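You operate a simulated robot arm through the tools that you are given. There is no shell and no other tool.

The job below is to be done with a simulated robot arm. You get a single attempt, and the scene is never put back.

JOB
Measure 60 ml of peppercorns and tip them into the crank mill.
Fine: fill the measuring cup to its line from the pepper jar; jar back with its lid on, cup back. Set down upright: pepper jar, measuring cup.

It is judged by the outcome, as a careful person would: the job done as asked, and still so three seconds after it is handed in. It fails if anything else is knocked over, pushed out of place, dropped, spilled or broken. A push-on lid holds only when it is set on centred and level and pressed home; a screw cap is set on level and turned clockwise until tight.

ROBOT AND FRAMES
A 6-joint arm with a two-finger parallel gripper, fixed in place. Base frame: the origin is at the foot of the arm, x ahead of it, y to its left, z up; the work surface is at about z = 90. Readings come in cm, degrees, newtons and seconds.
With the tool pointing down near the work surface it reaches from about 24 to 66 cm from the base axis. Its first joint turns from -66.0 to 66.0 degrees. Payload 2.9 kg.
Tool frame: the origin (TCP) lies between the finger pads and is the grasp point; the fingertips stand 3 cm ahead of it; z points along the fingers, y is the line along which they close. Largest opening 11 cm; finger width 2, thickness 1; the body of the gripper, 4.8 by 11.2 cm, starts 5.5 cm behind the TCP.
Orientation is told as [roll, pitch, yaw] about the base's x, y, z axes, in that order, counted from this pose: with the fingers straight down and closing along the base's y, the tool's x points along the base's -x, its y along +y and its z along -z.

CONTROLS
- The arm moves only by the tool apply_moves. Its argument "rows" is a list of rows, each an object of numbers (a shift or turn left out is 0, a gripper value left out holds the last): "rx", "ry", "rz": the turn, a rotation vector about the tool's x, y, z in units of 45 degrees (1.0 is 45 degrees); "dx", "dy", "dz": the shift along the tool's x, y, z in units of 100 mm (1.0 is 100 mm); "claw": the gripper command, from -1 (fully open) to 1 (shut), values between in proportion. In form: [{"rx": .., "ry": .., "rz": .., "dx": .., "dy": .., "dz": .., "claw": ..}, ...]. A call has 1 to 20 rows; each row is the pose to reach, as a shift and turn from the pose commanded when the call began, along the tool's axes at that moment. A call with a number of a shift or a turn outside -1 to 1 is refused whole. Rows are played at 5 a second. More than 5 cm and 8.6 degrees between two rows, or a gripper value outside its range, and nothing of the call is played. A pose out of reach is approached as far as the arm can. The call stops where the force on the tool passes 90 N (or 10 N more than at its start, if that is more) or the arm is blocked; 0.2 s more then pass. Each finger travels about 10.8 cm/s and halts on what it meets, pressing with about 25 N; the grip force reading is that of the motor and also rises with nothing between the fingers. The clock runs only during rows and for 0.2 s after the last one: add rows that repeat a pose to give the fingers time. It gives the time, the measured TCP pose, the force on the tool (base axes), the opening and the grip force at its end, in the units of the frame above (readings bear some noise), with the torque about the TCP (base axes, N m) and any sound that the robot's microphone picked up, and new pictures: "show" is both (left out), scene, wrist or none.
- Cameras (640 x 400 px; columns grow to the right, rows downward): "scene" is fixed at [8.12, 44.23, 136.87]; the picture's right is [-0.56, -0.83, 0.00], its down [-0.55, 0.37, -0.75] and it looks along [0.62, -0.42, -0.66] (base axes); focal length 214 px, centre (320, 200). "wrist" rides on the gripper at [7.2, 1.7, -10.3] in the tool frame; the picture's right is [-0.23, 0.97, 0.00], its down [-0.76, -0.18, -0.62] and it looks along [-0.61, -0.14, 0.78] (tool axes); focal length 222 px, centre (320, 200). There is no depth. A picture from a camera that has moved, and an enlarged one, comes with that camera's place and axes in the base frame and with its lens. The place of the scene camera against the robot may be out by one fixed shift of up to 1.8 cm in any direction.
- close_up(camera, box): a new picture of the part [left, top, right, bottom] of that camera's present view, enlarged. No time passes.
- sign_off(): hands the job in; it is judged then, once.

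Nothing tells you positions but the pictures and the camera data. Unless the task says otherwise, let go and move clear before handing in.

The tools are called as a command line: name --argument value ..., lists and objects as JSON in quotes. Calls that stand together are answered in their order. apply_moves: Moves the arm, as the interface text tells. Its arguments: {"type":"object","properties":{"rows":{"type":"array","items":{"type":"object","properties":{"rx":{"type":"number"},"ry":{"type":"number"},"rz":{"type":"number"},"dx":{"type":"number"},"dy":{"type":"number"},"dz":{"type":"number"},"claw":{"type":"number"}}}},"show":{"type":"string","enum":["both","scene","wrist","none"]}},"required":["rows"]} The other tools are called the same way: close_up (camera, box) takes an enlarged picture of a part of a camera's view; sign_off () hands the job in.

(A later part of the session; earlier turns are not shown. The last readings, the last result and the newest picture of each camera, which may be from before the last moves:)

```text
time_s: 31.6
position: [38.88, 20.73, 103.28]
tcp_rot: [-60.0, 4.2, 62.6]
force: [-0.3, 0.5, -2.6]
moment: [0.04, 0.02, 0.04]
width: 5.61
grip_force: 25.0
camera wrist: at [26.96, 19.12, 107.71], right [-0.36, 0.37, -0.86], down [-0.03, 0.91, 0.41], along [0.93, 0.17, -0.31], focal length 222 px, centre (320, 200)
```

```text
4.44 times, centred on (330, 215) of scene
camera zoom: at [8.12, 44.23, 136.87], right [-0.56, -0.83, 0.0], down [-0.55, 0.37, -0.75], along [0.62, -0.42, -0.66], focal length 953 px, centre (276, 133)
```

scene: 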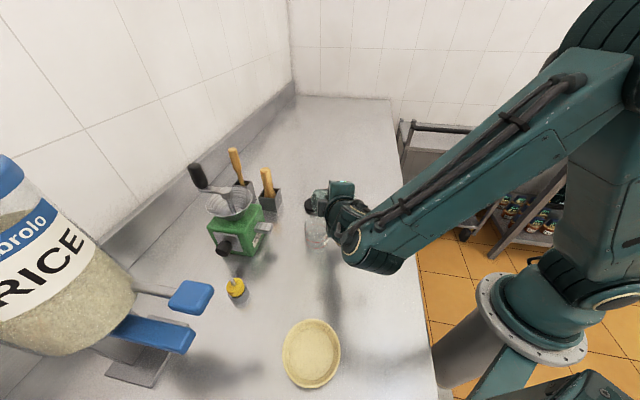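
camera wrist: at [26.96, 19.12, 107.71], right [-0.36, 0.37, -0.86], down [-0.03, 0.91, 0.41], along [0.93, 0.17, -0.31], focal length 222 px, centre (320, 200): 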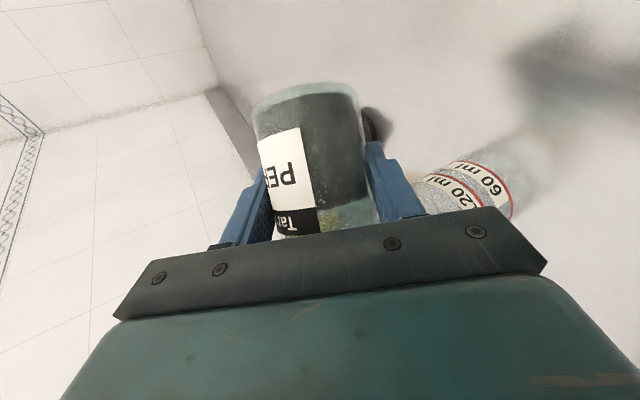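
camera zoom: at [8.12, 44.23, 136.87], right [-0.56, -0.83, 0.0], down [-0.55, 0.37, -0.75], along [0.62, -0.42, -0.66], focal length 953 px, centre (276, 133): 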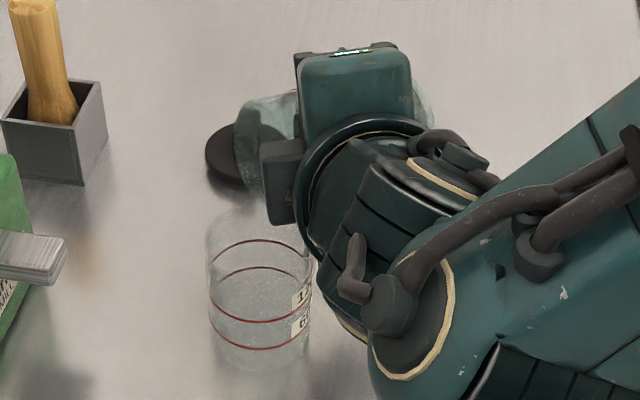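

apply_moves --rows '[{"rz": -0.037}, {"rz": -0.074}, {"rz": -0.111}, {"rz": -0.111}, {"rz": -0.111}]' --show "wrist"

close_up --camera "scene" --box '[290, 170, 370, 260]'

```text
time_s: 32.8
position: [39.04, 20.59, 103.45]
tcp_rot: [-59.7, 8.6, 65.0]
force: [-0.1, 0.0, -2.4]
moment: [0.02, 0.01, 0.02]
width: 5.61
grip_force: 25.3
camera wrist: at [27.26, 18.86, 108.29], right [-0.4, 0.3, -0.86], down [-0.06, 0.94, 0.35], along [0.91, 0.19, -0.36], focal length 222 px, centre (320, 200)
```

wrist: 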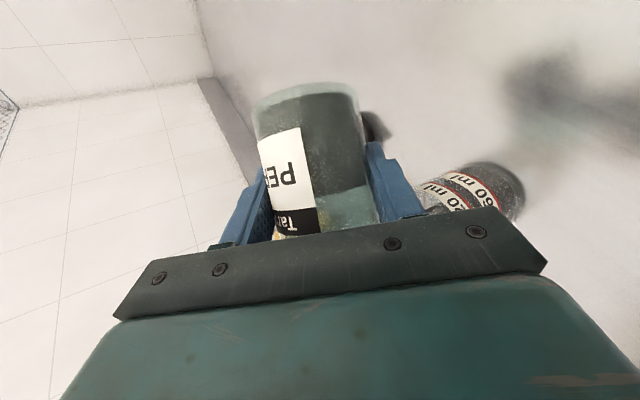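

```text
4.44 times, centred on (330, 215) of scene
camera zoom: at [8.12, 44.23, 136.87], right [-0.56, -0.83, 0.0], down [-0.55, 0.37, -0.75], along [0.62, -0.42, -0.66], focal length 953 px, centre (276, 133)
```

zoom: 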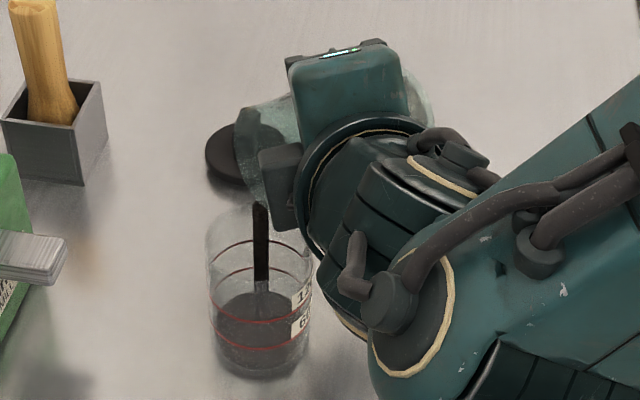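

Pepper is flowing now. Time is stopped between calls, so I check the level closely before reacting.

close_up --camera "scene" --box '[305, 210, 350, 260]'

close_up --camera "wrist" --box '[400, 140, 540, 230]'

```text
8.00 times, centred on (328, 235) of scene
camera zoom: at [8.12, 44.23, 136.87], right [-0.56, -0.83, 0.0], down [-0.55, 0.37, -0.75], along [0.62, -0.42, -0.66], focal length 1716 px, centre (260, -80)
```

zoom: 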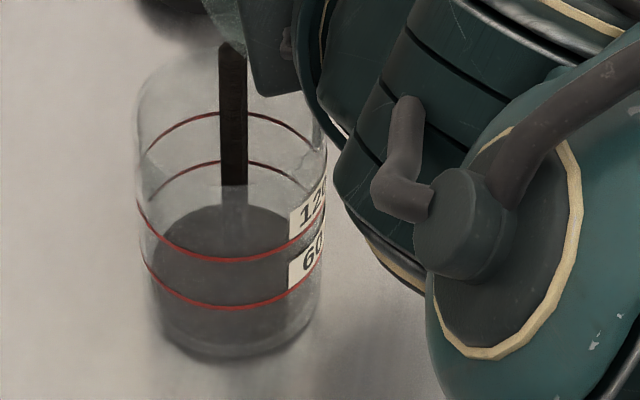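

```text
4.44 times, centred on (470, 185) of wrist
camera zoom: at [27.26, 18.86, 108.29], right [-0.4, 0.3, -0.86], down [-0.06, 0.94, 0.35], along [0.91, 0.19, -0.36], focal length 987 px, centre (-347, 267)
```

zoom: 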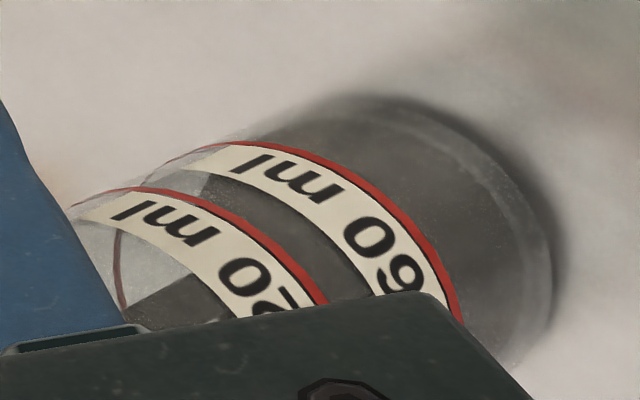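

close_up --camera "wrist" --box '[230, 70, 400, 250]'

close_up --camera "scene" --box '[310, 180, 345, 220]'

```text
2.22 times, centred on (315, 160) of wrist
camera zoom: at [27.26, 18.86, 108.29], right [-0.4, 0.3, -0.86], down [-0.06, 0.94, 0.35], along [0.91, 0.19, -0.36], focal length 494 px, centre (331, 289)
```

zoom: 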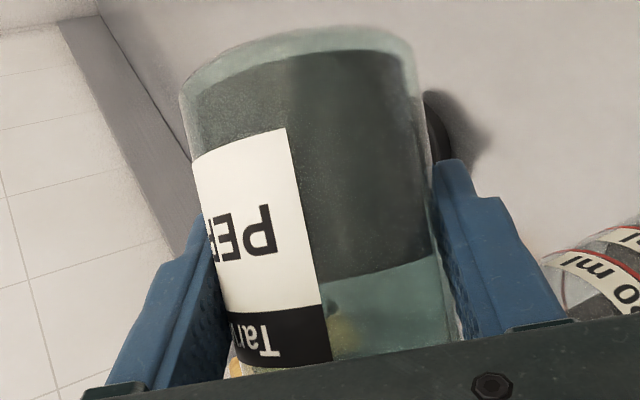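

```text
10.00 times, centred on (328, 200) of scene
camera zoom: at [8.12, 44.23, 136.87], right [-0.56, -0.83, 0.0], down [-0.55, 0.37, -0.75], along [0.62, -0.42, -0.66], focal length 2145 px, centre (245, 200)
```

zoom: 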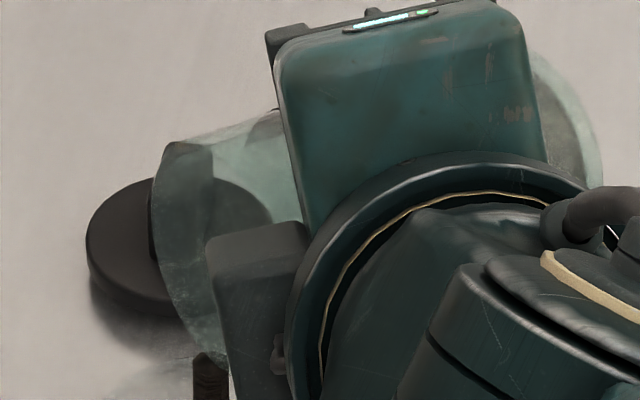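

The contents are drawn as a flat fill; only a thin layer (roughly 10–15 ml) is in the cup so far. I'll hold briefly and re-read the level.

apply_moves --rows '[{"rz": 0.0}]' --show "wrist"

close_up --camera "scene" --box '[305, 210, 350, 260]'

close_up --camera "wrist" --box '[230, 70, 400, 250]'

```text
time_s: 33.2
position: [39.12, 20.82, 103.5]
tcp_rot: [-59.6, 8.6, 65.1]
force: [-0.9, 0.1, -2.2]
moment: [0.0, 0.02, 0.01]
width: 5.62
grip_force: 24.8
camera wrist: at [27.26, 18.86, 108.29], right [-0.4, 0.3, -0.86], down [-0.06, 0.94, 0.35], along [0.91, 0.19, -0.36], focal length 222 px, centre (320, 200)
```

wrist: 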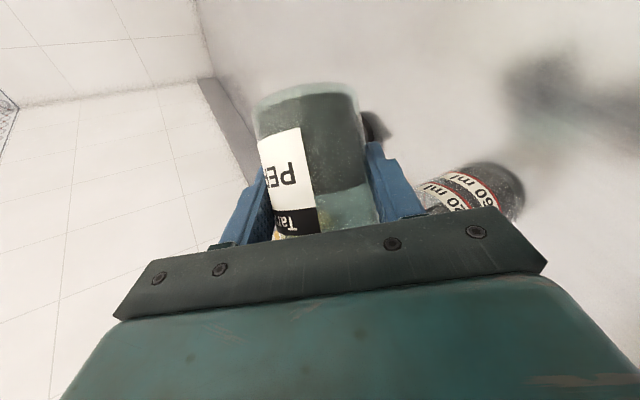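

```text
8.00 times, centred on (328, 235) of scene
camera zoom: at [8.12, 44.23, 136.87], right [-0.56, -0.83, 0.0], down [-0.55, 0.37, -0.75], along [0.62, -0.42, -0.66], focal length 1716 px, centre (260, -80)
```

zoom: 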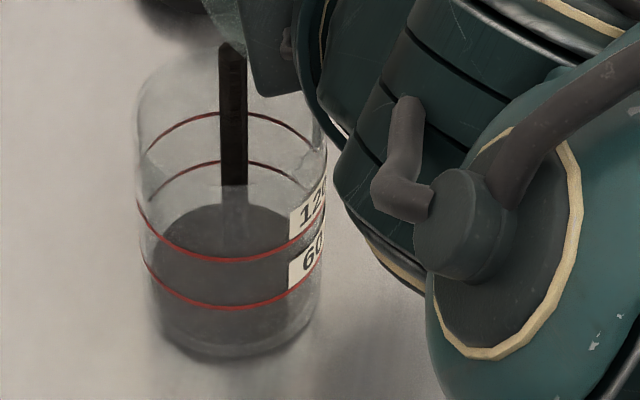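

```text
2.22 times, centred on (315, 160) of wrist
camera zoom: at [27.26, 18.86, 108.29], right [-0.4, 0.3, -0.86], down [-0.06, 0.94, 0.35], along [0.91, 0.19, -0.36], focal length 494 px, centre (331, 289)
```

zoom: 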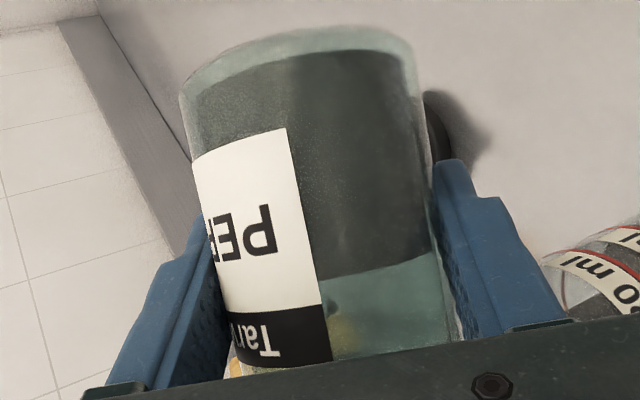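

Flow at this tilt is nearly at equilibrium (about 15 ml in the cup). I'll roll a few degrees further and keep reading the level.

apply_moves --rows '[{"rz": -0.03}, {"rz": -0.06}, {"rz": -0.06}]' --show "none"

close_up --camera "scene" --box '[305, 210, 350, 260]'

close_up --camera "wrist" --box '[230, 70, 400, 250]'

```text
time_s: 34.0
position: [38.98, 20.78, 103.38]
tcp_rot: [-59.5, 10.9, 66.4]
force: [0.4, 0.4, -2.3]
moment: [0.01, -0.02, 0.05]
width: 5.6
grip_force: 24.4
```

```text
8.00 times, centred on (328, 235) of scene
camera zoom: at [8.12, 44.23, 136.87], right [-0.56, -0.83, 0.0], down [-0.55, 0.37, -0.75], along [0.62, -0.42, -0.66], focal length 1716 px, centre (260, -80)
```

zoom: 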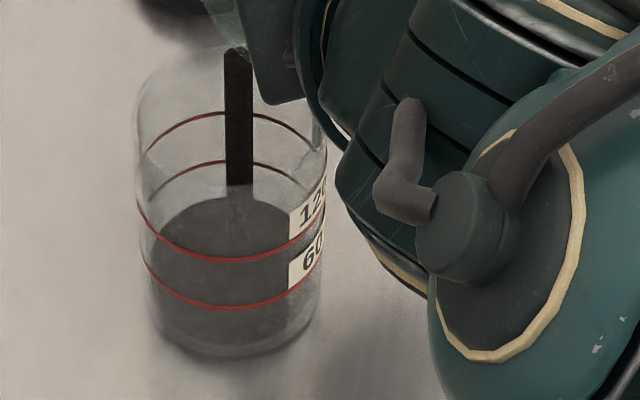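

```text
2.22 times, centred on (315, 160) of wrist
camera zoom: at [27.35, 18.76, 108.59], right [-0.43, 0.26, -0.87], down [-0.07, 0.95, 0.32], along [0.9, 0.2, -0.39], focal length 494 px, centre (331, 289)
```

zoom: 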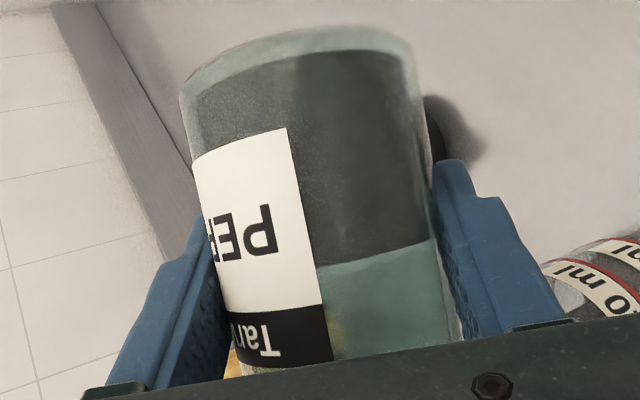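

About 25 ml now. Continuing with small roll steps.

apply_moves --rows '[{"rz": -0.03}, {"rz": -0.06}, {"rz": -0.06}, {"rz": -0.06}]' --show "none"

close_up --camera "scene" --box '[305, 210, 350, 260]'

close_up --camera "wrist" --box '[230, 70, 400, 250]'

```text
time_s: 35.0
position: [38.98, 20.78, 103.5]
tcp_rot: [-59.1, 13.3, 67.8]
force: [0.3, -0.5, -2.3]
moment: [0.02, -0.02, -0.01]
width: 5.61
grip_force: 25.3
```

```text
8.00 times, centred on (328, 235) of scene
camera zoom: at [8.12, 44.23, 136.87], right [-0.56, -0.83, 0.0], down [-0.55, 0.37, -0.75], along [0.62, -0.42, -0.66], focal length 1716 px, centre (260, -80)
```

zoom: 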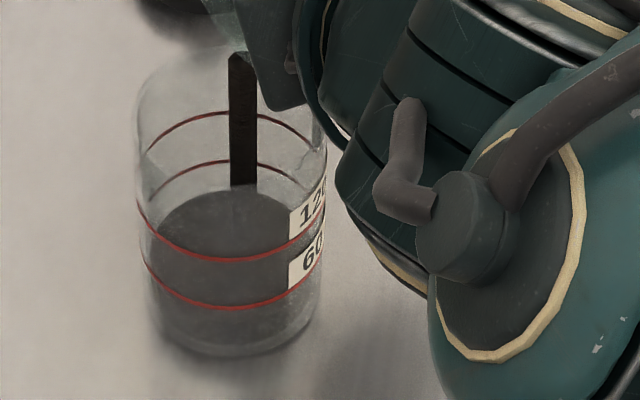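

```text
2.22 times, centred on (315, 160) of wrist
camera zoom: at [27.5, 18.69, 108.92], right [-0.45, 0.22, -0.87], down [-0.09, 0.95, 0.29], along [0.89, 0.21, -0.41], focal length 494 px, centre (331, 289)
```

zoom: 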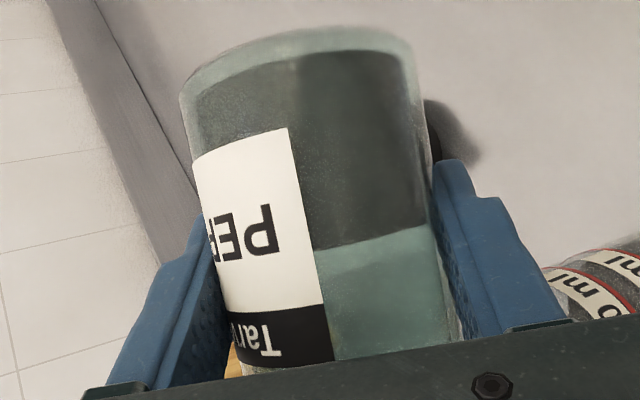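

About 33 ml. Two more small steps.

apply_moves --rows '[{"rz": -0.03}, {"rz": -0.06}, {"rz": -0.06}, {"rz": -0.06}]' --show "none"

close_up --camera "scene" --box '[305, 210, 350, 260]'

close_up --camera "wrist" --box '[230, 70, 400, 250]'

```text
time_s: 36.0
position: [38.94, 20.85, 103.44]
tcp_rot: [-58.8, 15.5, 69.3]
force: [-0.4, -0.3, -2.5]
moment: [0.04, 0.01, -0.02]
width: 5.57
grip_force: 25.4
```

```text
8.00 times, centred on (328, 235) of scene
camera zoom: at [8.12, 44.23, 136.87], right [-0.56, -0.83, 0.0], down [-0.55, 0.37, -0.75], along [0.62, -0.42, -0.66], focal length 1716 px, centre (260, -80)
```

zoom: 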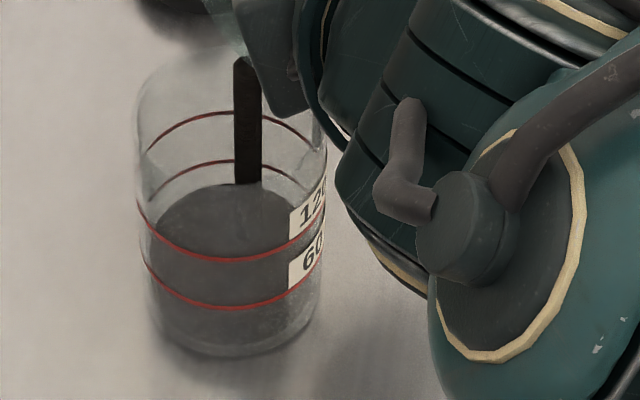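

```text
2.22 times, centred on (315, 160) of wrist
camera zoom: at [27.66, 18.62, 109.22], right [-0.47, 0.18, -0.86], down [-0.11, 0.96, 0.25], along [0.87, 0.21, -0.44], focal length 494 px, centre (331, 289)
```

zoom: 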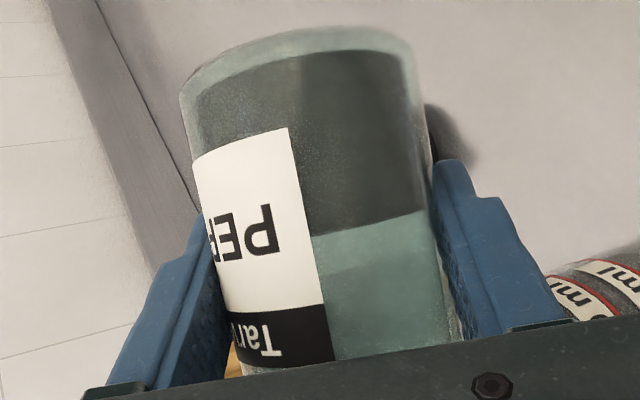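

About 42 ml. One more step of 2.7°.

apply_moves --rows '[{"rz": -0.03}, {"rz": -0.06}, {"rz": -0.06}, {"rz": -0.06}]' --show "none"

close_up --camera "scene" --box '[305, 210, 350, 260]'

close_up --camera "wrist" --box '[230, 70, 400, 250]'

```text
time_s: 37.0
position: [38.92, 20.84, 103.29]
tcp_rot: [-58.3, 17.9, 70.6]
force: [-0.6, -0.4, -2.3]
moment: [0.01, 0.0, -0.01]
width: 5.58
grip_force: 24.7
```

```text
8.00 times, centred on (328, 235) of scene
camera zoom: at [8.12, 44.23, 136.87], right [-0.56, -0.83, 0.0], down [-0.55, 0.37, -0.75], along [0.62, -0.42, -0.66], focal length 1716 px, centre (260, -80)
```

zoom: 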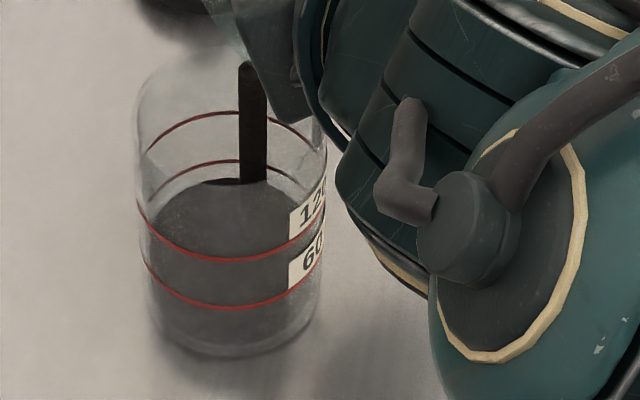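

```text
2.22 times, centred on (315, 160) of wrist
camera zoom: at [27.81, 18.58, 109.55], right [-0.5, 0.13, -0.86], down [-0.12, 0.97, 0.22], along [0.86, 0.22, -0.46], focal length 494 px, centre (331, 289)
```

zoom: 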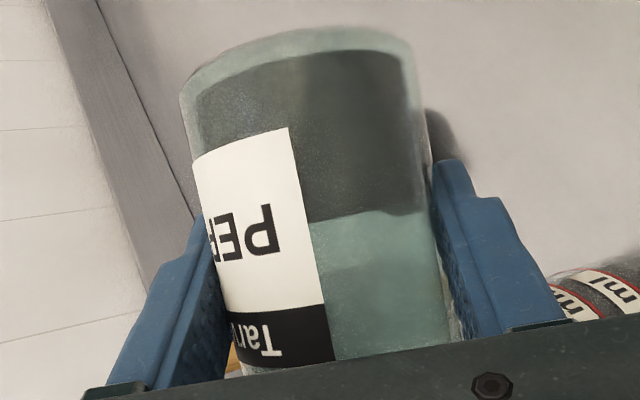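

About 48–54 ml. I zoom further in to calibrate the level against the 60 ml ring.

close_up --camera "scene" --box '[318, 226, 348, 256]'

close_up --camera "wrist" --box '[450, 165, 530, 225]'

```text
13.33 times, centred on (333, 241) of scene
camera zoom: at [8.12, 44.23, 136.87], right [-0.56, -0.83, 0.0], down [-0.55, 0.37, -0.75], along [0.62, -0.42, -0.66], focal length 2860 px, centre (147, -347)
```

zoom: 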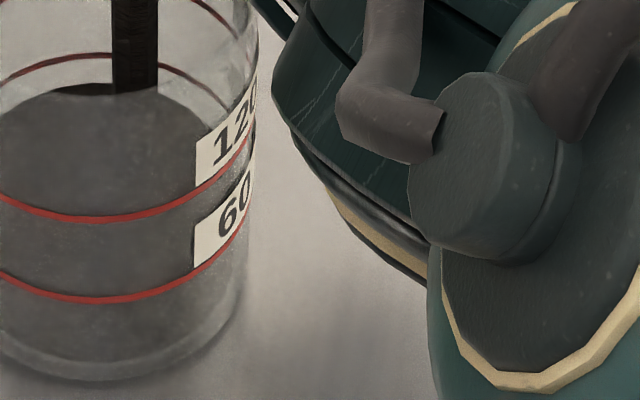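

```text
6.67 times, centred on (490, 195) of wrist
camera zoom: at [27.81, 18.58, 109.55], right [-0.5, 0.13, -0.86], down [-0.12, 0.97, 0.22], along [0.86, 0.22, -0.46], focal length 1481 px, centre (-813, 233)
```

zoom: 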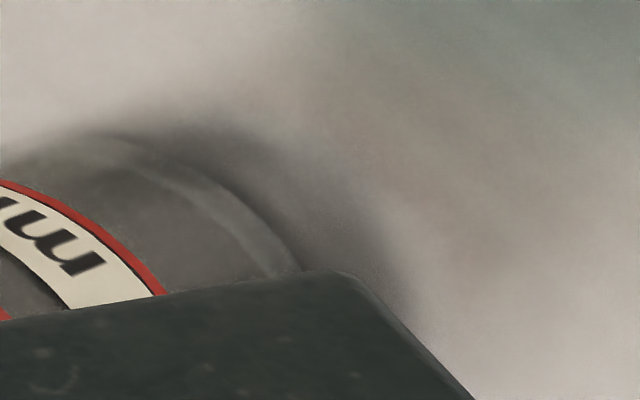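

close_up --camera "scene" --box '[303, 224, 335, 256]'

```text
12.50 times, centred on (319, 240) of scene
camera zoom: at [8.12, 44.23, 136.87], right [-0.56, -0.83, 0.0], down [-0.55, 0.37, -0.75], along [0.62, -0.42, -0.66], focal length 2681 px, centre (332, -300)
```

zoom: 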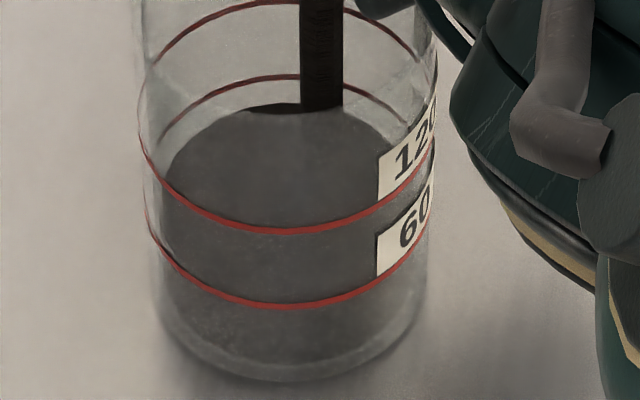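

Level reads about 49 ml (10 ml below the ring). One slightly smaller step, then re-read.

apply_moves --rows '[{"rz": -0.028}, {"rz": -0.055}, {"rz": -0.055}, {"rz": -0.055}]' --show "none"

close_up --camera "scene" --box '[303, 224, 335, 256]'

close_up --camera "wrist" --box '[230, 70, 400, 250]'

```text
time_s: 38.0
position: [38.99, 20.76, 103.37]
tcp_rot: [-57.8, 20.0, 72.2]
force: [0.3, 0.7, -2.0]
moment: [-0.02, 0.02, -0.02]
width: 5.59
grip_force: 24.9
```

```text
12.50 times, centred on (319, 240) of scene
camera zoom: at [8.12, 44.23, 136.87], right [-0.56, -0.83, 0.0], down [-0.55, 0.37, -0.75], along [0.62, -0.42, -0.66], focal length 2681 px, centre (332, -300)
```

zoom: 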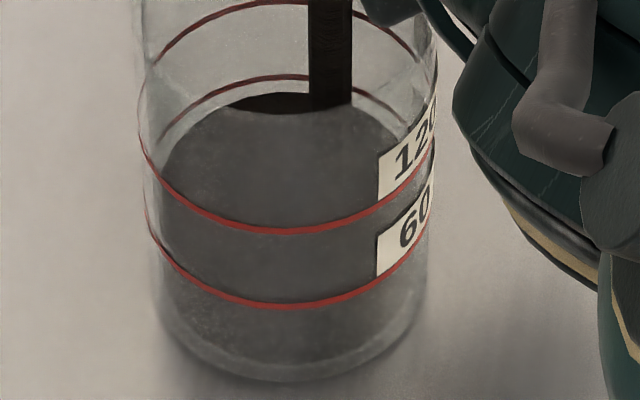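

```text
2.22 times, centred on (315, 160) of wrist
camera zoom: at [27.98, 18.49, 109.81], right [-0.51, 0.09, -0.85], down [-0.14, 0.97, 0.19], along [0.85, 0.22, -0.49], focal length 494 px, centre (331, 289)
```

zoom: 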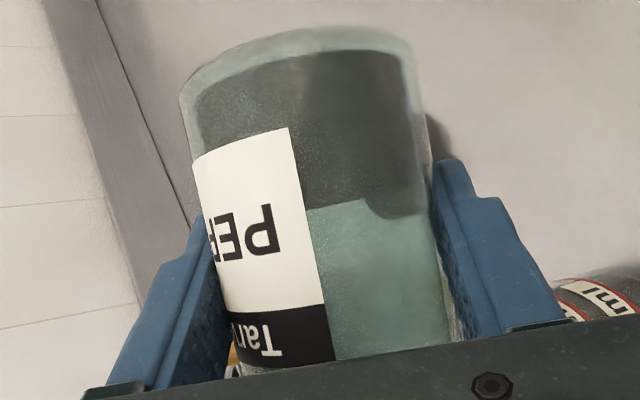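

The level is near the ring now. Let me look closer to judge it before doing anything more.

close_up --camera "scene" --box '[305, 228, 325, 242]'

close_up --camera "scene" --box '[308, 238, 332, 256]'

```text
16.00 times, centred on (315, 235) of scene
camera zoom: at [8.12, 44.23, 136.87], right [-0.56, -0.83, 0.0], down [-0.55, 0.37, -0.75], along [0.62, -0.42, -0.66], focal length 3432 px, centre (400, -360)
```

zoom: 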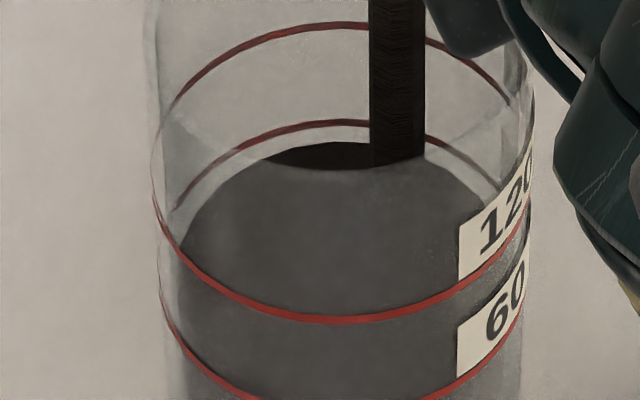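

```text
16.00 times, centred on (320, 247) of scene
camera zoom: at [8.12, 44.23, 136.87], right [-0.56, -0.83, 0.0], down [-0.55, 0.37, -0.75], along [0.62, -0.42, -0.66], focal length 3432 px, centre (320, -552)
```

zoom: 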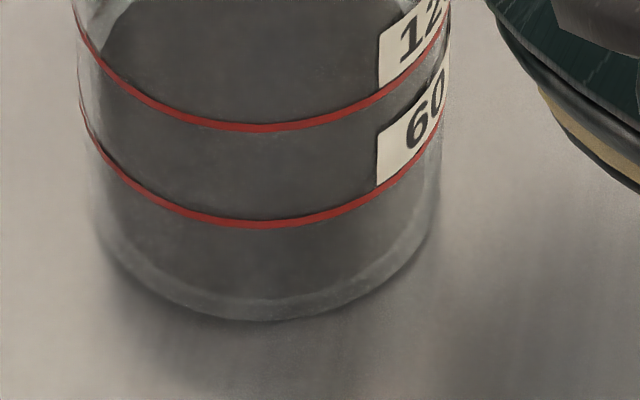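

The level now sits on the 60 ml ring, so I stop the pour by rolling the jar back right away.

apply_moves --rows '[{"rz": 0.18}, {"rz": 0.36}, {"rz": 0.52}, {"rz": 0.68}, {"rz": 0.84}, {"rz": 1.0}, {"rz": 1.0}]' --show "none"

close_up --camera "scene" --box '[305, 228, 325, 242]'

close_up --camera "wrist" --box '[240, 0, 640, 250]'

```text
time_s: 39.6
position: [39.11, 20.76, 103.31]
tcp_rot: [-58.0, -18.7, 48.6]
force: [-1.2, -0.8, -1.9]
moment: [0.0, 0.0, 0.0]
width: 5.57
grip_force: 24.9
```

```text
16.00 times, centred on (315, 235) of scene
camera zoom: at [8.12, 44.23, 136.87], right [-0.56, -0.83, 0.0], down [-0.55, 0.37, -0.75], along [0.62, -0.42, -0.66], focal length 3432 px, centre (400, -360)
```

zoom: 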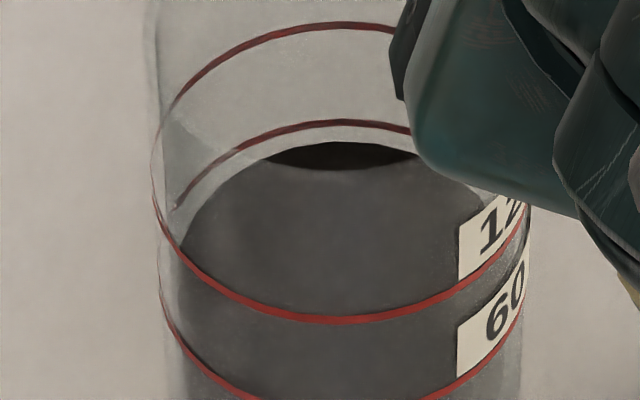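

```text
1.60 times, centred on (440, 125) of wrist
camera zoom: at [26.23, 20.91, 104.97], right [-0.07, 0.7, -0.71], down [0.05, 0.71, 0.7], along [1.0, 0.01, -0.08], focal length 355 px, centre (128, 320)
```

zoom: 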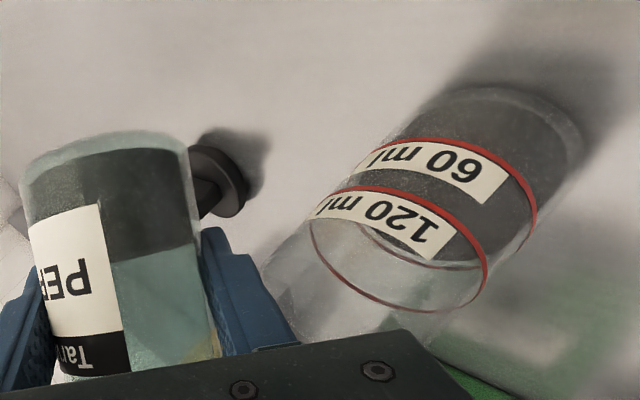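

close_up --camera "wrist" --box '[430, 70, 590, 190]'

```text
3.33 times, centred on (510, 130) of wrist
camera zoom: at [26.23, 20.91, 104.97], right [-0.07, 0.7, -0.71], down [0.05, 0.71, 0.7], along [1.0, 0.01, -0.08], focal length 740 px, centre (-313, 433)
```

zoom: 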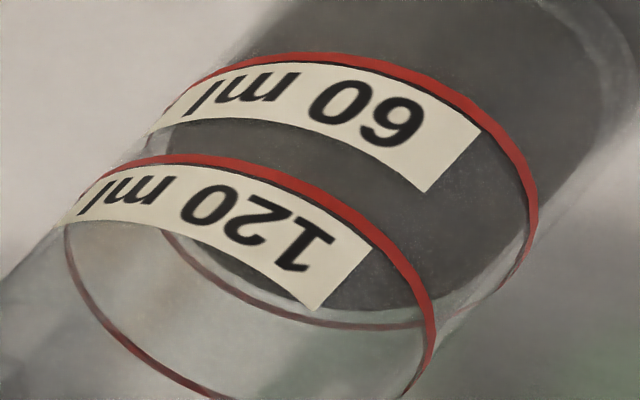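

The wrist view confirms the pepper surface is concentric with the 60 ml ring. Now I return the jar along the reverse path.

apply_moves --rows '[{"rz": 0.17}, {"rz": 0.34}, {"rz": 0.5178}, {"rz": 0.5178}]' --show "none"

apply_moves --rows '[{"dx": 0.073, "dy": -0.13, "dz": 0.05}, {"dx": 0.147, "dy": -0.261, "dz": 0.1}, {"dx": 0.22, "dy": -0.392, "dz": 0.15}, {"dx": 0.294, "dy": -0.522, "dz": 0.2}, {"dx": 0.367, "dy": -0.653, "dz": 0.25}, {"dx": 0.367, "dy": -0.653, "dz": 0.25}]' --show "none"

apply_moves --rows '[{"rz": 0.17}, {"rz": 0.34}, {"rz": 0.51}, {"rz": 0.68}, {"rz": 0.84}, {"rz": 1.0}, {"rz": 1.0}]'

```text
time_s: 40.6
position: [39.07, 20.85, 103.55]
tcp_rot: [-50.6, -37.9, 33.3]
force: [-0.3, -0.7, -2.6]
moment: [0.04, 0.02, 0.02]
width: 5.55
grip_force: 24.9
```

```text
time_s: 42.0
position: [38.07, 12.77, 103.85]
tcp_rot: [-50.6, -37.7, 33.4]
force: [-0.3, 0.2, -2.7]
moment: [0.0, -0.02, 0.0]
width: 5.59
grip_force: 25.8
```

```text
time_s: 43.6
position: [38.08, 13.05, 103.93]
tcp_rot: [0.3, -60.1, -30.2]
force: [0.6, 0.3, -2.3]
moment: [0.02, 0.02, -0.01]
width: 5.55
grip_force: 25.2
camera wrist: at [27.97, 20.63, 102.87], right [0.59, 0.79, 0.2], down [-0.23, -0.08, 0.97], along [0.78, -0.61, 0.13], focal length 222 px, centre (320, 200)
```

scene: 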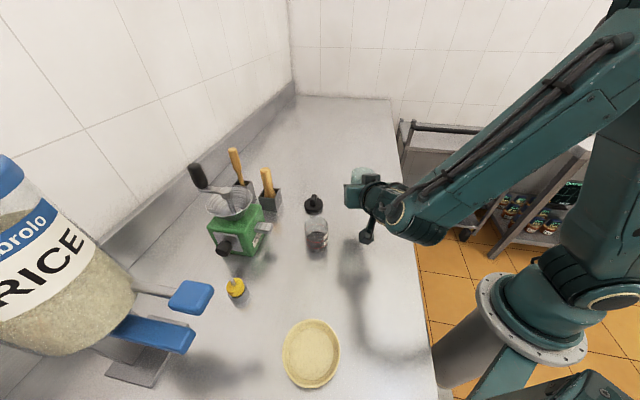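
wrist: 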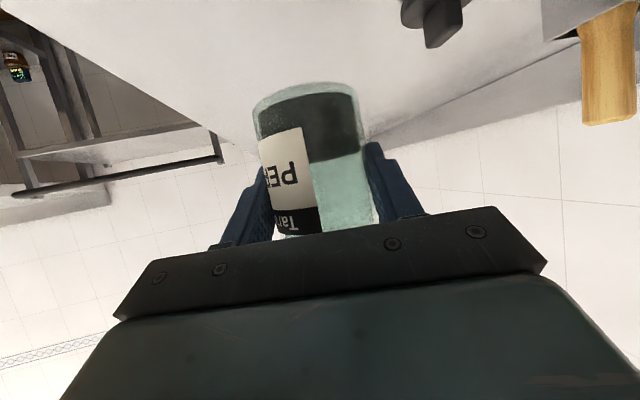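

The cup is now in clear view of the scene camera; I'll check its level while lowering the jar.

close_up --camera "scene" --box '[300, 212, 336, 258]'

apply_moves --rows '[{"dx": 0.18, "dz": 0.104}, {"dx": 0.36, "dz": 0.208}, {"dx": 0.54, "dz": 0.312}, {"dx": 0.66, "dz": 0.381}, {"dx": 0.73, "dz": 0.4217}, {"dx": 0.779, "dz": 0.45}, {"dx": 0.779, "dz": 0.45}]' --show "wrist"

```text
8.70 times, centred on (318, 235) of scene
camera zoom: at [8.12, 44.23, 136.87], right [-0.56, -0.83, 0.0], down [-0.55, 0.37, -0.75], along [0.62, -0.42, -0.66], focal length 1865 px, centre (337, -104)
```

zoom: 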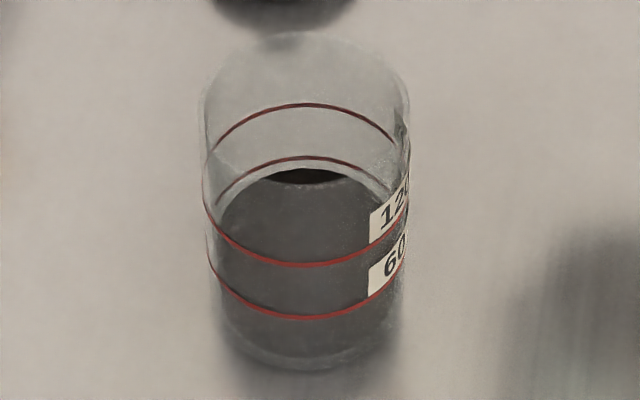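

```text
time_s: 45.2
position: [38.15, 13.0, 94.98]
tcp_rot: [0.3, -60.0, -30.2]
force: [-1.1, -0.2, 1.1]
moment: [0.0, 0.13, 0.03]
width: 5.56
grip_force: 25.2
camera wrist: at [28.01, 20.63, 93.98], right [0.59, 0.79, 0.2], down [-0.23, -0.08, 0.97], along [0.78, -0.61, 0.13], focal length 222 px, centre (320, 200)
```

wrist: 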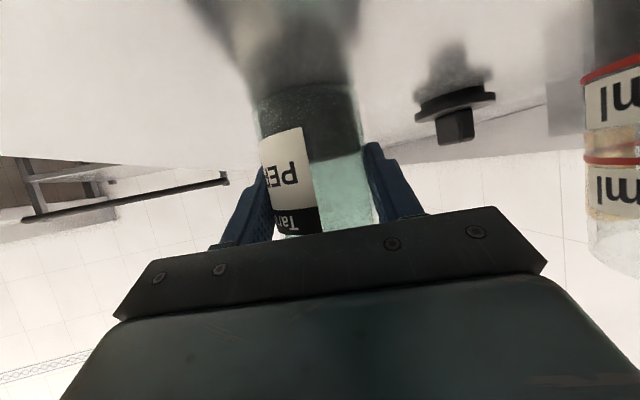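

The jar stands at its original spot. I release it and back off along the tool axis, then up.

apply_moves --rows '[{"claw": -0.1}, {"claw": -0.3}, {"claw": -0.7}, {"claw": -1.0}, {"claw": -1.0}]' --show "wrist"

apply_moves --rows '[{"dz": -0.2}, {"dz": -0.4}, {"dz": -0.6}, {"dz": -0.6}]'

```text
time_s: 46.4
position: [38.16, 12.85, 94.99]
tcp_rot: [0.3, -60.0, -30.1]
force: [-0.6, 0.0, -0.1]
moment: [-0.01, -0.02, 0.01]
width: 11.0
grip_force: 0.0
camera wrist: at [28.0, 20.63, 93.97], right [0.59, 0.79, 0.2], down [-0.23, -0.08, 0.97], along [0.78, -0.61, 0.13], focal length 222 px, centre (320, 200)
```

wrist: 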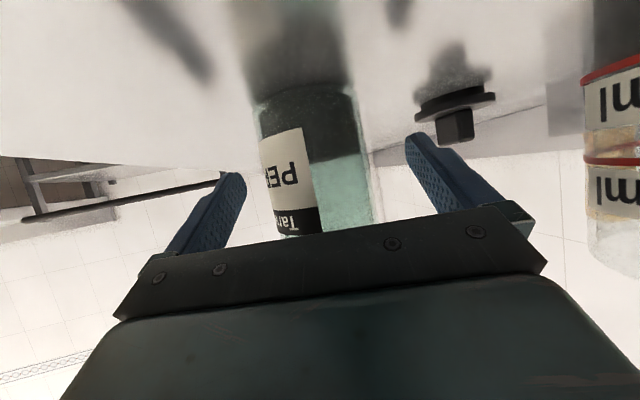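

```text
time_s: 47.4
position: [33.46, 15.51, 98.05]
tcp_rot: [0.3, -60.0, -30.2]
force: [0.1, 0.5, 0.2]
moment: [-0.01, 0.01, 0.01]
width: 11.0
grip_force: 0.1
camera wrist: at [23.4, 23.22, 97.01], right [0.59, 0.79, 0.2], down [-0.23, -0.08, 0.97], along [0.78, -0.61, 0.13], focal length 222 px, centre (320, 200)
```

scene: 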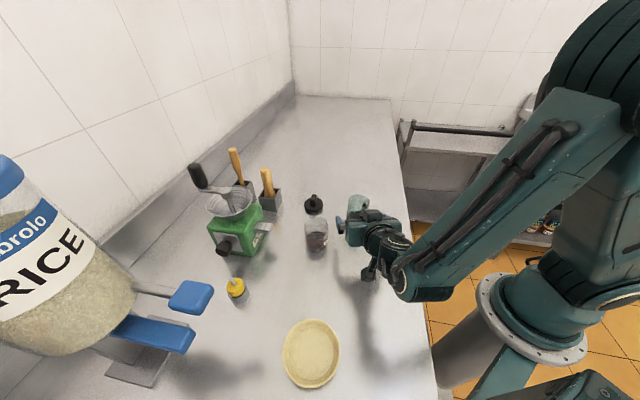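
wrist: 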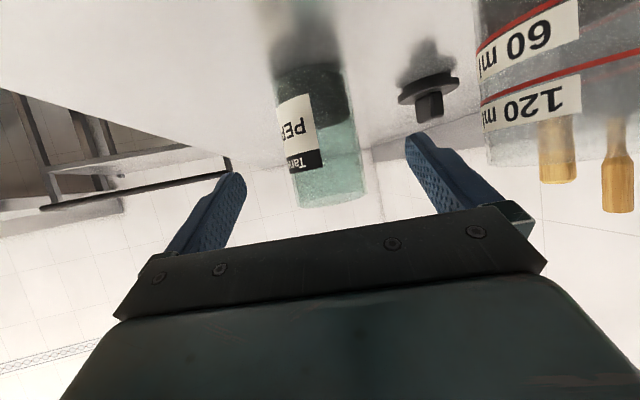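

Jar is standing upright and released. Next I rise and reorient the camera for a good look at the mill's hopper before handling the cup.

apply_moves --rows '[{"dx": -0.3, "dz": -0.173}, {"dx": -0.6, "dz": -0.347}, {"dx": -0.953, "dz": -0.55}, {"dx": -0.953, "dz": -0.55}]' --show "none"

apply_moves --rows '[{"ry": 0.17}, {"ry": 0.34}, {"ry": 0.51}, {"ry": 0.68}, {"ry": 0.84}, {"ry": 1.0}, {"ry": 1.0}]' --show "none"

apply_moves --rows '[{"ry": 0.17}, {"ry": 0.333}, {"ry": 0.333}]' --show "none"

apply_moves --rows '[{"rz": -0.17}, {"rz": -0.34}, {"rz": -0.51}, {"rz": -0.667}, {"rz": -0.667}]' --show "scene"

```text
time_s: 48.4
position: [33.54, 15.55, 108.86]
tcp_rot: [0.1, -60.0, -30.1]
force: [0.0, 0.6, -0.1]
moment: [0.01, 0.02, -0.05]
width: 11.0
grip_force: 0.2
```

```text
time_s: 50.0
position: [33.62, 15.42, 108.87]
tcp_rot: [0.2, -14.9, -30.0]
force: [-0.4, -0.1, -0.1]
moment: [0.01, 0.0, 0.01]
width: 10.99
grip_force: 0.2
```

```text
time_s: 50.8
position: [33.55, 15.48, 108.81]
tcp_rot: [0.1, 0.1, -30.0]
force: [0.3, -1.8, -0.3]
moment: [-0.03, -0.03, 0.04]
width: 10.97
grip_force: 0.1
```

```text
time_s: 52.0
position: [33.52, 15.48, 108.94]
tcp_rot: [0.0, -0.1, 0.1]
force: [-0.5, -0.3, 0.7]
moment: [0.0, 0.0, 0.0]
width: 11.01
grip_force: 0.0
```

scene: 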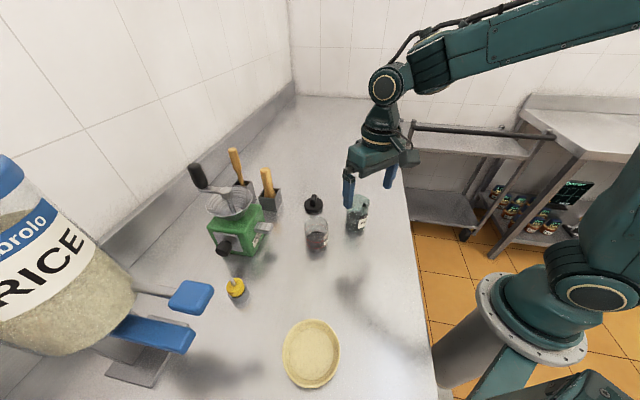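

apply_moves --rows '[{"dx": -0.1, "dy": 0.25, "dz": -0.27}, {"dx": -0.2, "dy": 0.55, "dz": -0.54}, {"dx": -0.3, "dy": 0.85, "dz": -0.81}]' --show "none"

apply_moves --rows '[{"dx": -0.1, "dy": 0.35}, {"dx": -0.2, "dy": 0.7}, {"dx": -0.3, "dy": 1.0}]' --show "none"

apply_moves --rows '[{"dx": -0.14, "dy": 0.3}, {"dx": -0.28, "dy": 0.6}, {"dx": -0.28, "dy": 0.6}]'

```text
time_s: 52.8
position: [36.56, 24.37, 117.27]
tcp_rot: [0.1, 0.0, -0.1]
force: [-0.8, 1.0, 0.6]
moment: [-0.02, 0.02, -0.03]
width: 10.98
grip_force: 0.0
```

```text
time_s: 53.6
position: [39.42, 34.04, 117.19]
tcp_rot: [0.0, -0.1, 0.1]
force: [-0.1, -0.1, 0.4]
moment: [-0.01, -0.01, -0.01]
width: 11.0
grip_force: 0.0
```

```text
time_s: 54.4
position: [42.28, 40.1, 117.0]
tcp_rot: [0.1, 0.1, 0.1]
force: [0.1, 0.2, 0.4]
moment: [0.01, -0.01, 0.0]
width: 11.0
grip_force: 0.0
camera wrist: at [34.95, 41.68, 127.44], right [0.23, 0.97, 0.0], down [0.76, -0.18, 0.62], along [0.61, -0.14, -0.78], focal length 222 px, centre (320, 200)
```

scene: 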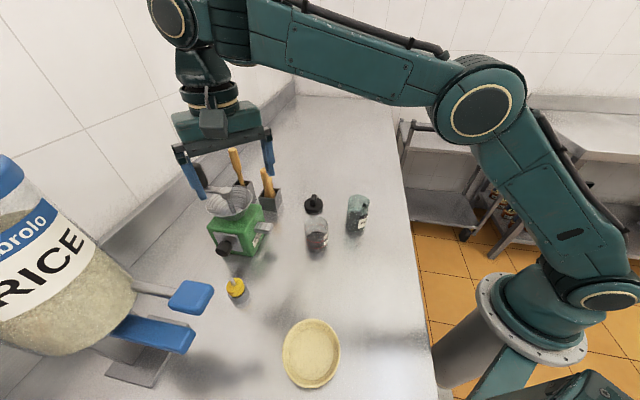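
wrist: 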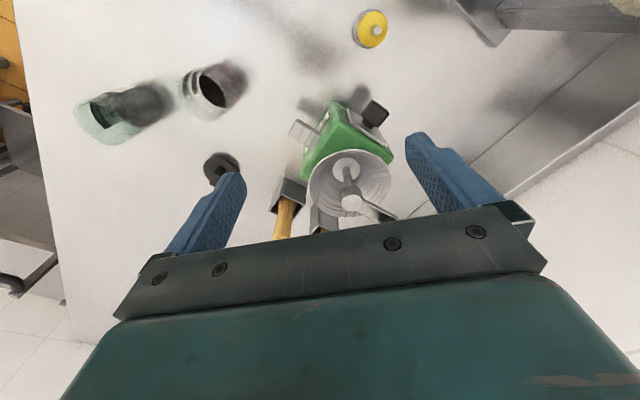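

close_up --camera "wrist" --box '[260, 70, 430, 245]'

close_up --camera "wrist" --box '[60, 40, 260, 190]'

close_up --camera "scene" --box '[170, 130, 300, 270]'

```text
2.29 times, centred on (345, 158) of wrist
camera zoom: at [34.95, 41.68, 127.44], right [0.23, 0.97, 0.0], down [0.76, -0.18, 0.62], along [0.61, -0.14, -0.78], focal length 508 px, centre (263, 297)
```

zoom: 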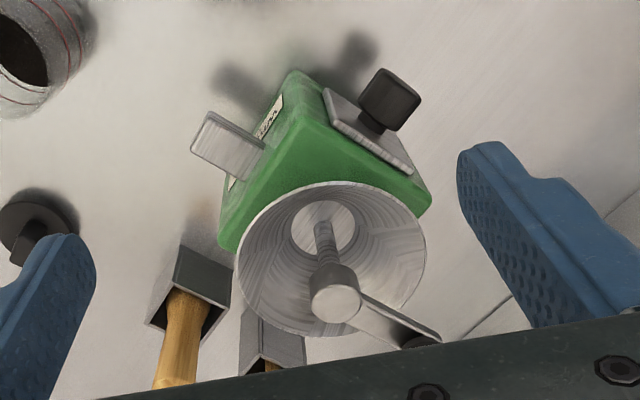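

```text
2.67 times, centred on (160, 115) of wrist
camera zoom: at [34.95, 41.68, 127.44], right [0.23, 0.97, 0.0], down [0.76, -0.18, 0.62], along [0.61, -0.14, -0.78], focal length 592 px, centre (747, 427)
```

zoom: 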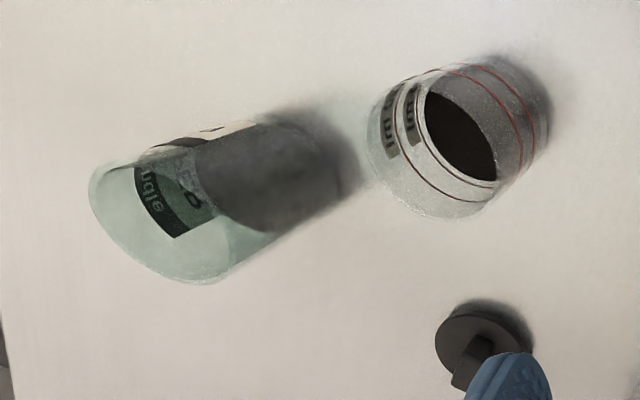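

```text
2.86 times, centred on (235, 200) of scene
camera zoom: at [8.12, 44.23, 136.87], right [-0.56, -0.83, 0.0], down [-0.55, 0.37, -0.75], along [0.62, -0.42, -0.66], focal length 613 px, centre (563, 200)
```

zoom: 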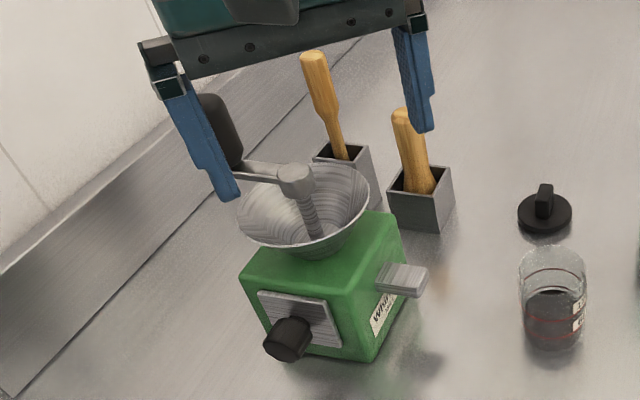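

I've located the hopper: rim centre about (51.5, 41.8, z≈103.7), radius ≈5.5, crank shaft cap at about z 108 with its arm pointing away from the robot. Before touching the cup I'll rehearse the pouring pose beside the mill with an empty gripper, starting with yaw and tilt.

apply_moves --rows '[{"rz": -0.15, "dz": -0.03, "dy": -0.1, "claw": -0.3}, {"rz": -0.3, "dz": -0.06, "dy": -0.2}, {"rz": -0.45, "dz": -0.1, "dy": -0.3}, {"rz": -0.6, "dz": -0.13, "dy": -0.35}, {"rz": -0.75, "dz": -0.16, "dy": -0.4}, {"rz": -0.889, "dz": -0.2, "dy": -0.45}, {"rz": -0.889, "dz": -0.2, "dy": -0.45}]' --show "none"

apply_moves --rows '[{"ry": -0.17}, {"ry": -0.34}, {"ry": -0.51}, {"ry": -0.68}, {"ry": -0.84}, {"ry": -1.0}, {"ry": -1.0}]' --show "none"

apply_moves --rows '[{"ry": -0.17}, {"ry": -0.34}, {"ry": -0.51}, {"ry": -0.68}, {"ry": -0.778}, {"ry": -0.778}]'

```text
time_s: 56.0
position: [42.39, 35.38, 119.03]
tcp_rot: [0.0, -0.1, 40.1]
force: [-0.3, 0.1, -1.2]
moment: [0.0, -0.03, 0.02]
width: 7.16
grip_force: 0.1
```

```text
time_s: 57.6
position: [42.35, 35.55, 119.06]
tcp_rot: [0.1, -45.2, 40.0]
force: [0.9, 0.8, 0.6]
moment: [0.01, 0.0, 0.02]
width: 7.14
grip_force: 0.1
```

```text
time_s: 59.0
position: [42.55, 35.53, 119.03]
tcp_rot: [0.2, -80.1, 39.8]
force: [0.0, 0.6, 0.0]
moment: [0.0, -0.02, 0.0]
width: 7.15
grip_force: 0.0
camera wrist: at [32.43, 29.4, 113.78], right [-0.6, 0.77, 0.22], down [-0.26, -0.45, 0.86], along [0.76, 0.45, 0.46], focal length 222 px, centre (320, 200)
```

scene: 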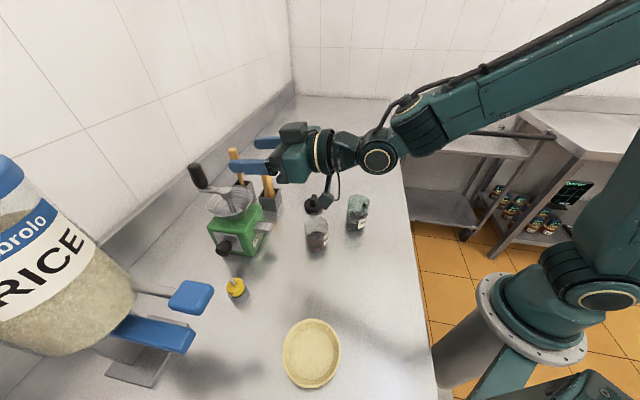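
wrist: 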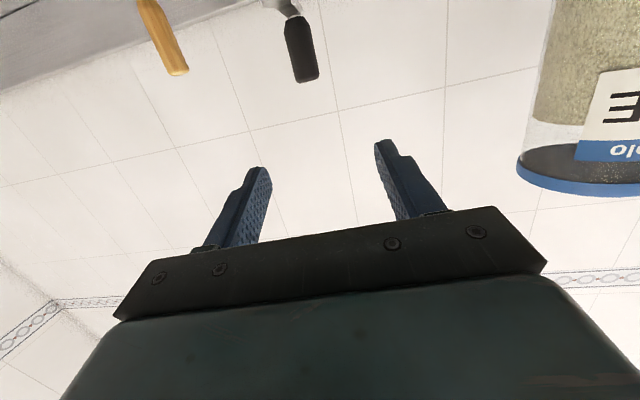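

apply_moves --rows '[{"dx": -0.05, "dy": -0.124, "dz": 0.28}, {"dx": -0.1, "dy": -0.25, "dz": 0.56}, {"dx": -0.147, "dy": -0.373, "dz": 0.836}, {"dx": -0.147, "dy": -0.373, "dz": 0.836}]' --show "none"

apply_moves --rows '[{"rz": -0.17}, {"rz": -0.34}, {"rz": -0.51}, {"rz": -0.68}, {"rz": -0.84}, {"rz": -1.0}, {"rz": -1.0}]' --show "none"

apply_moves --rows '[{"rz": -0.17}, {"rz": -0.34}, {"rz": -0.51}, {"rz": -0.68}, {"rz": -0.84}, {"rz": -1.0}, {"rz": -1.0}]' --show "none"

apply_moves --rows '[{"rz": -0.17}, {"rz": -0.34}, {"rz": -0.51}, {"rz": -0.68}, {"rz": -0.84}, {"rz": -1.0}, {"rz": -1.0}]'

```text
time_s: 60.0
position: [51.28, 38.24, 119.03]
tcp_rot: [0.2, -80.1, 39.8]
force: [-0.2, 0.0, -0.8]
moment: [0.04, 0.0, -0.03]
width: 7.18
grip_force: 0.1
```

```text
time_s: 61.6
position: [51.4, 38.18, 119.08]
tcp_rot: [-76.2, -44.1, 120.2]
force: [-0.4, -0.1, -0.1]
moment: [-0.05, 0.06, -0.01]
width: 7.17
grip_force: 0.0
```

```text
time_s: 63.2
position: [51.32, 38.1, 119.04]
tcp_rot: [-80.2, 0.1, 130.0]
force: [0.0, 0.3, -0.6]
moment: [-0.02, -0.01, -0.02]
width: 7.16
grip_force: 0.1
```

```text
time_s: 64.8
position: [51.27, 38.08, 119.12]
tcp_rot: [-76.1, 44.2, 139.8]
force: [0.9, -0.1, 0.2]
moment: [0.0, 0.03, -0.01]
width: 7.16
grip_force: 0.0
camera wrist: at [47.97, 27.09, 124.82], right [0.23, -0.5, -0.84], down [-0.95, 0.07, -0.3], along [0.21, 0.86, -0.46], focal length 222 px, centre (320, 200)
```

scene: 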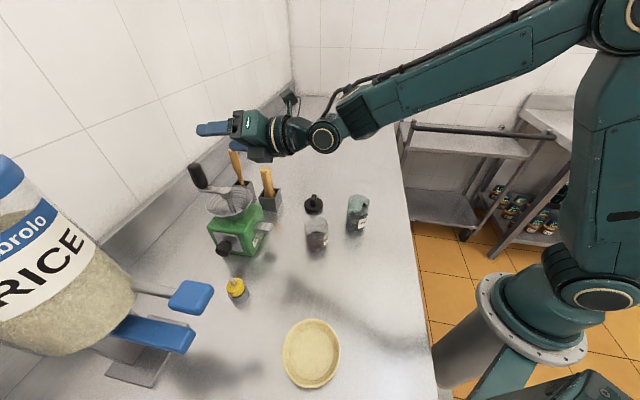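
wrist: 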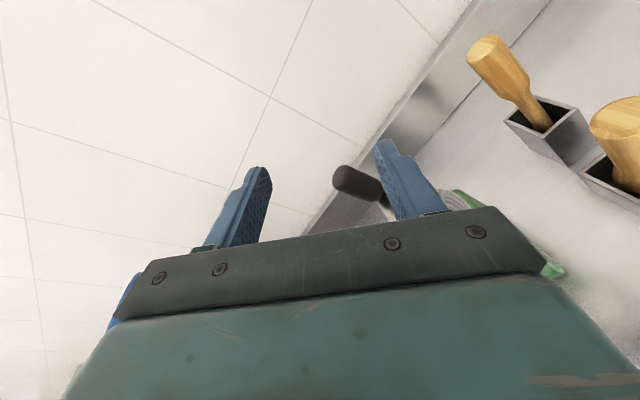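

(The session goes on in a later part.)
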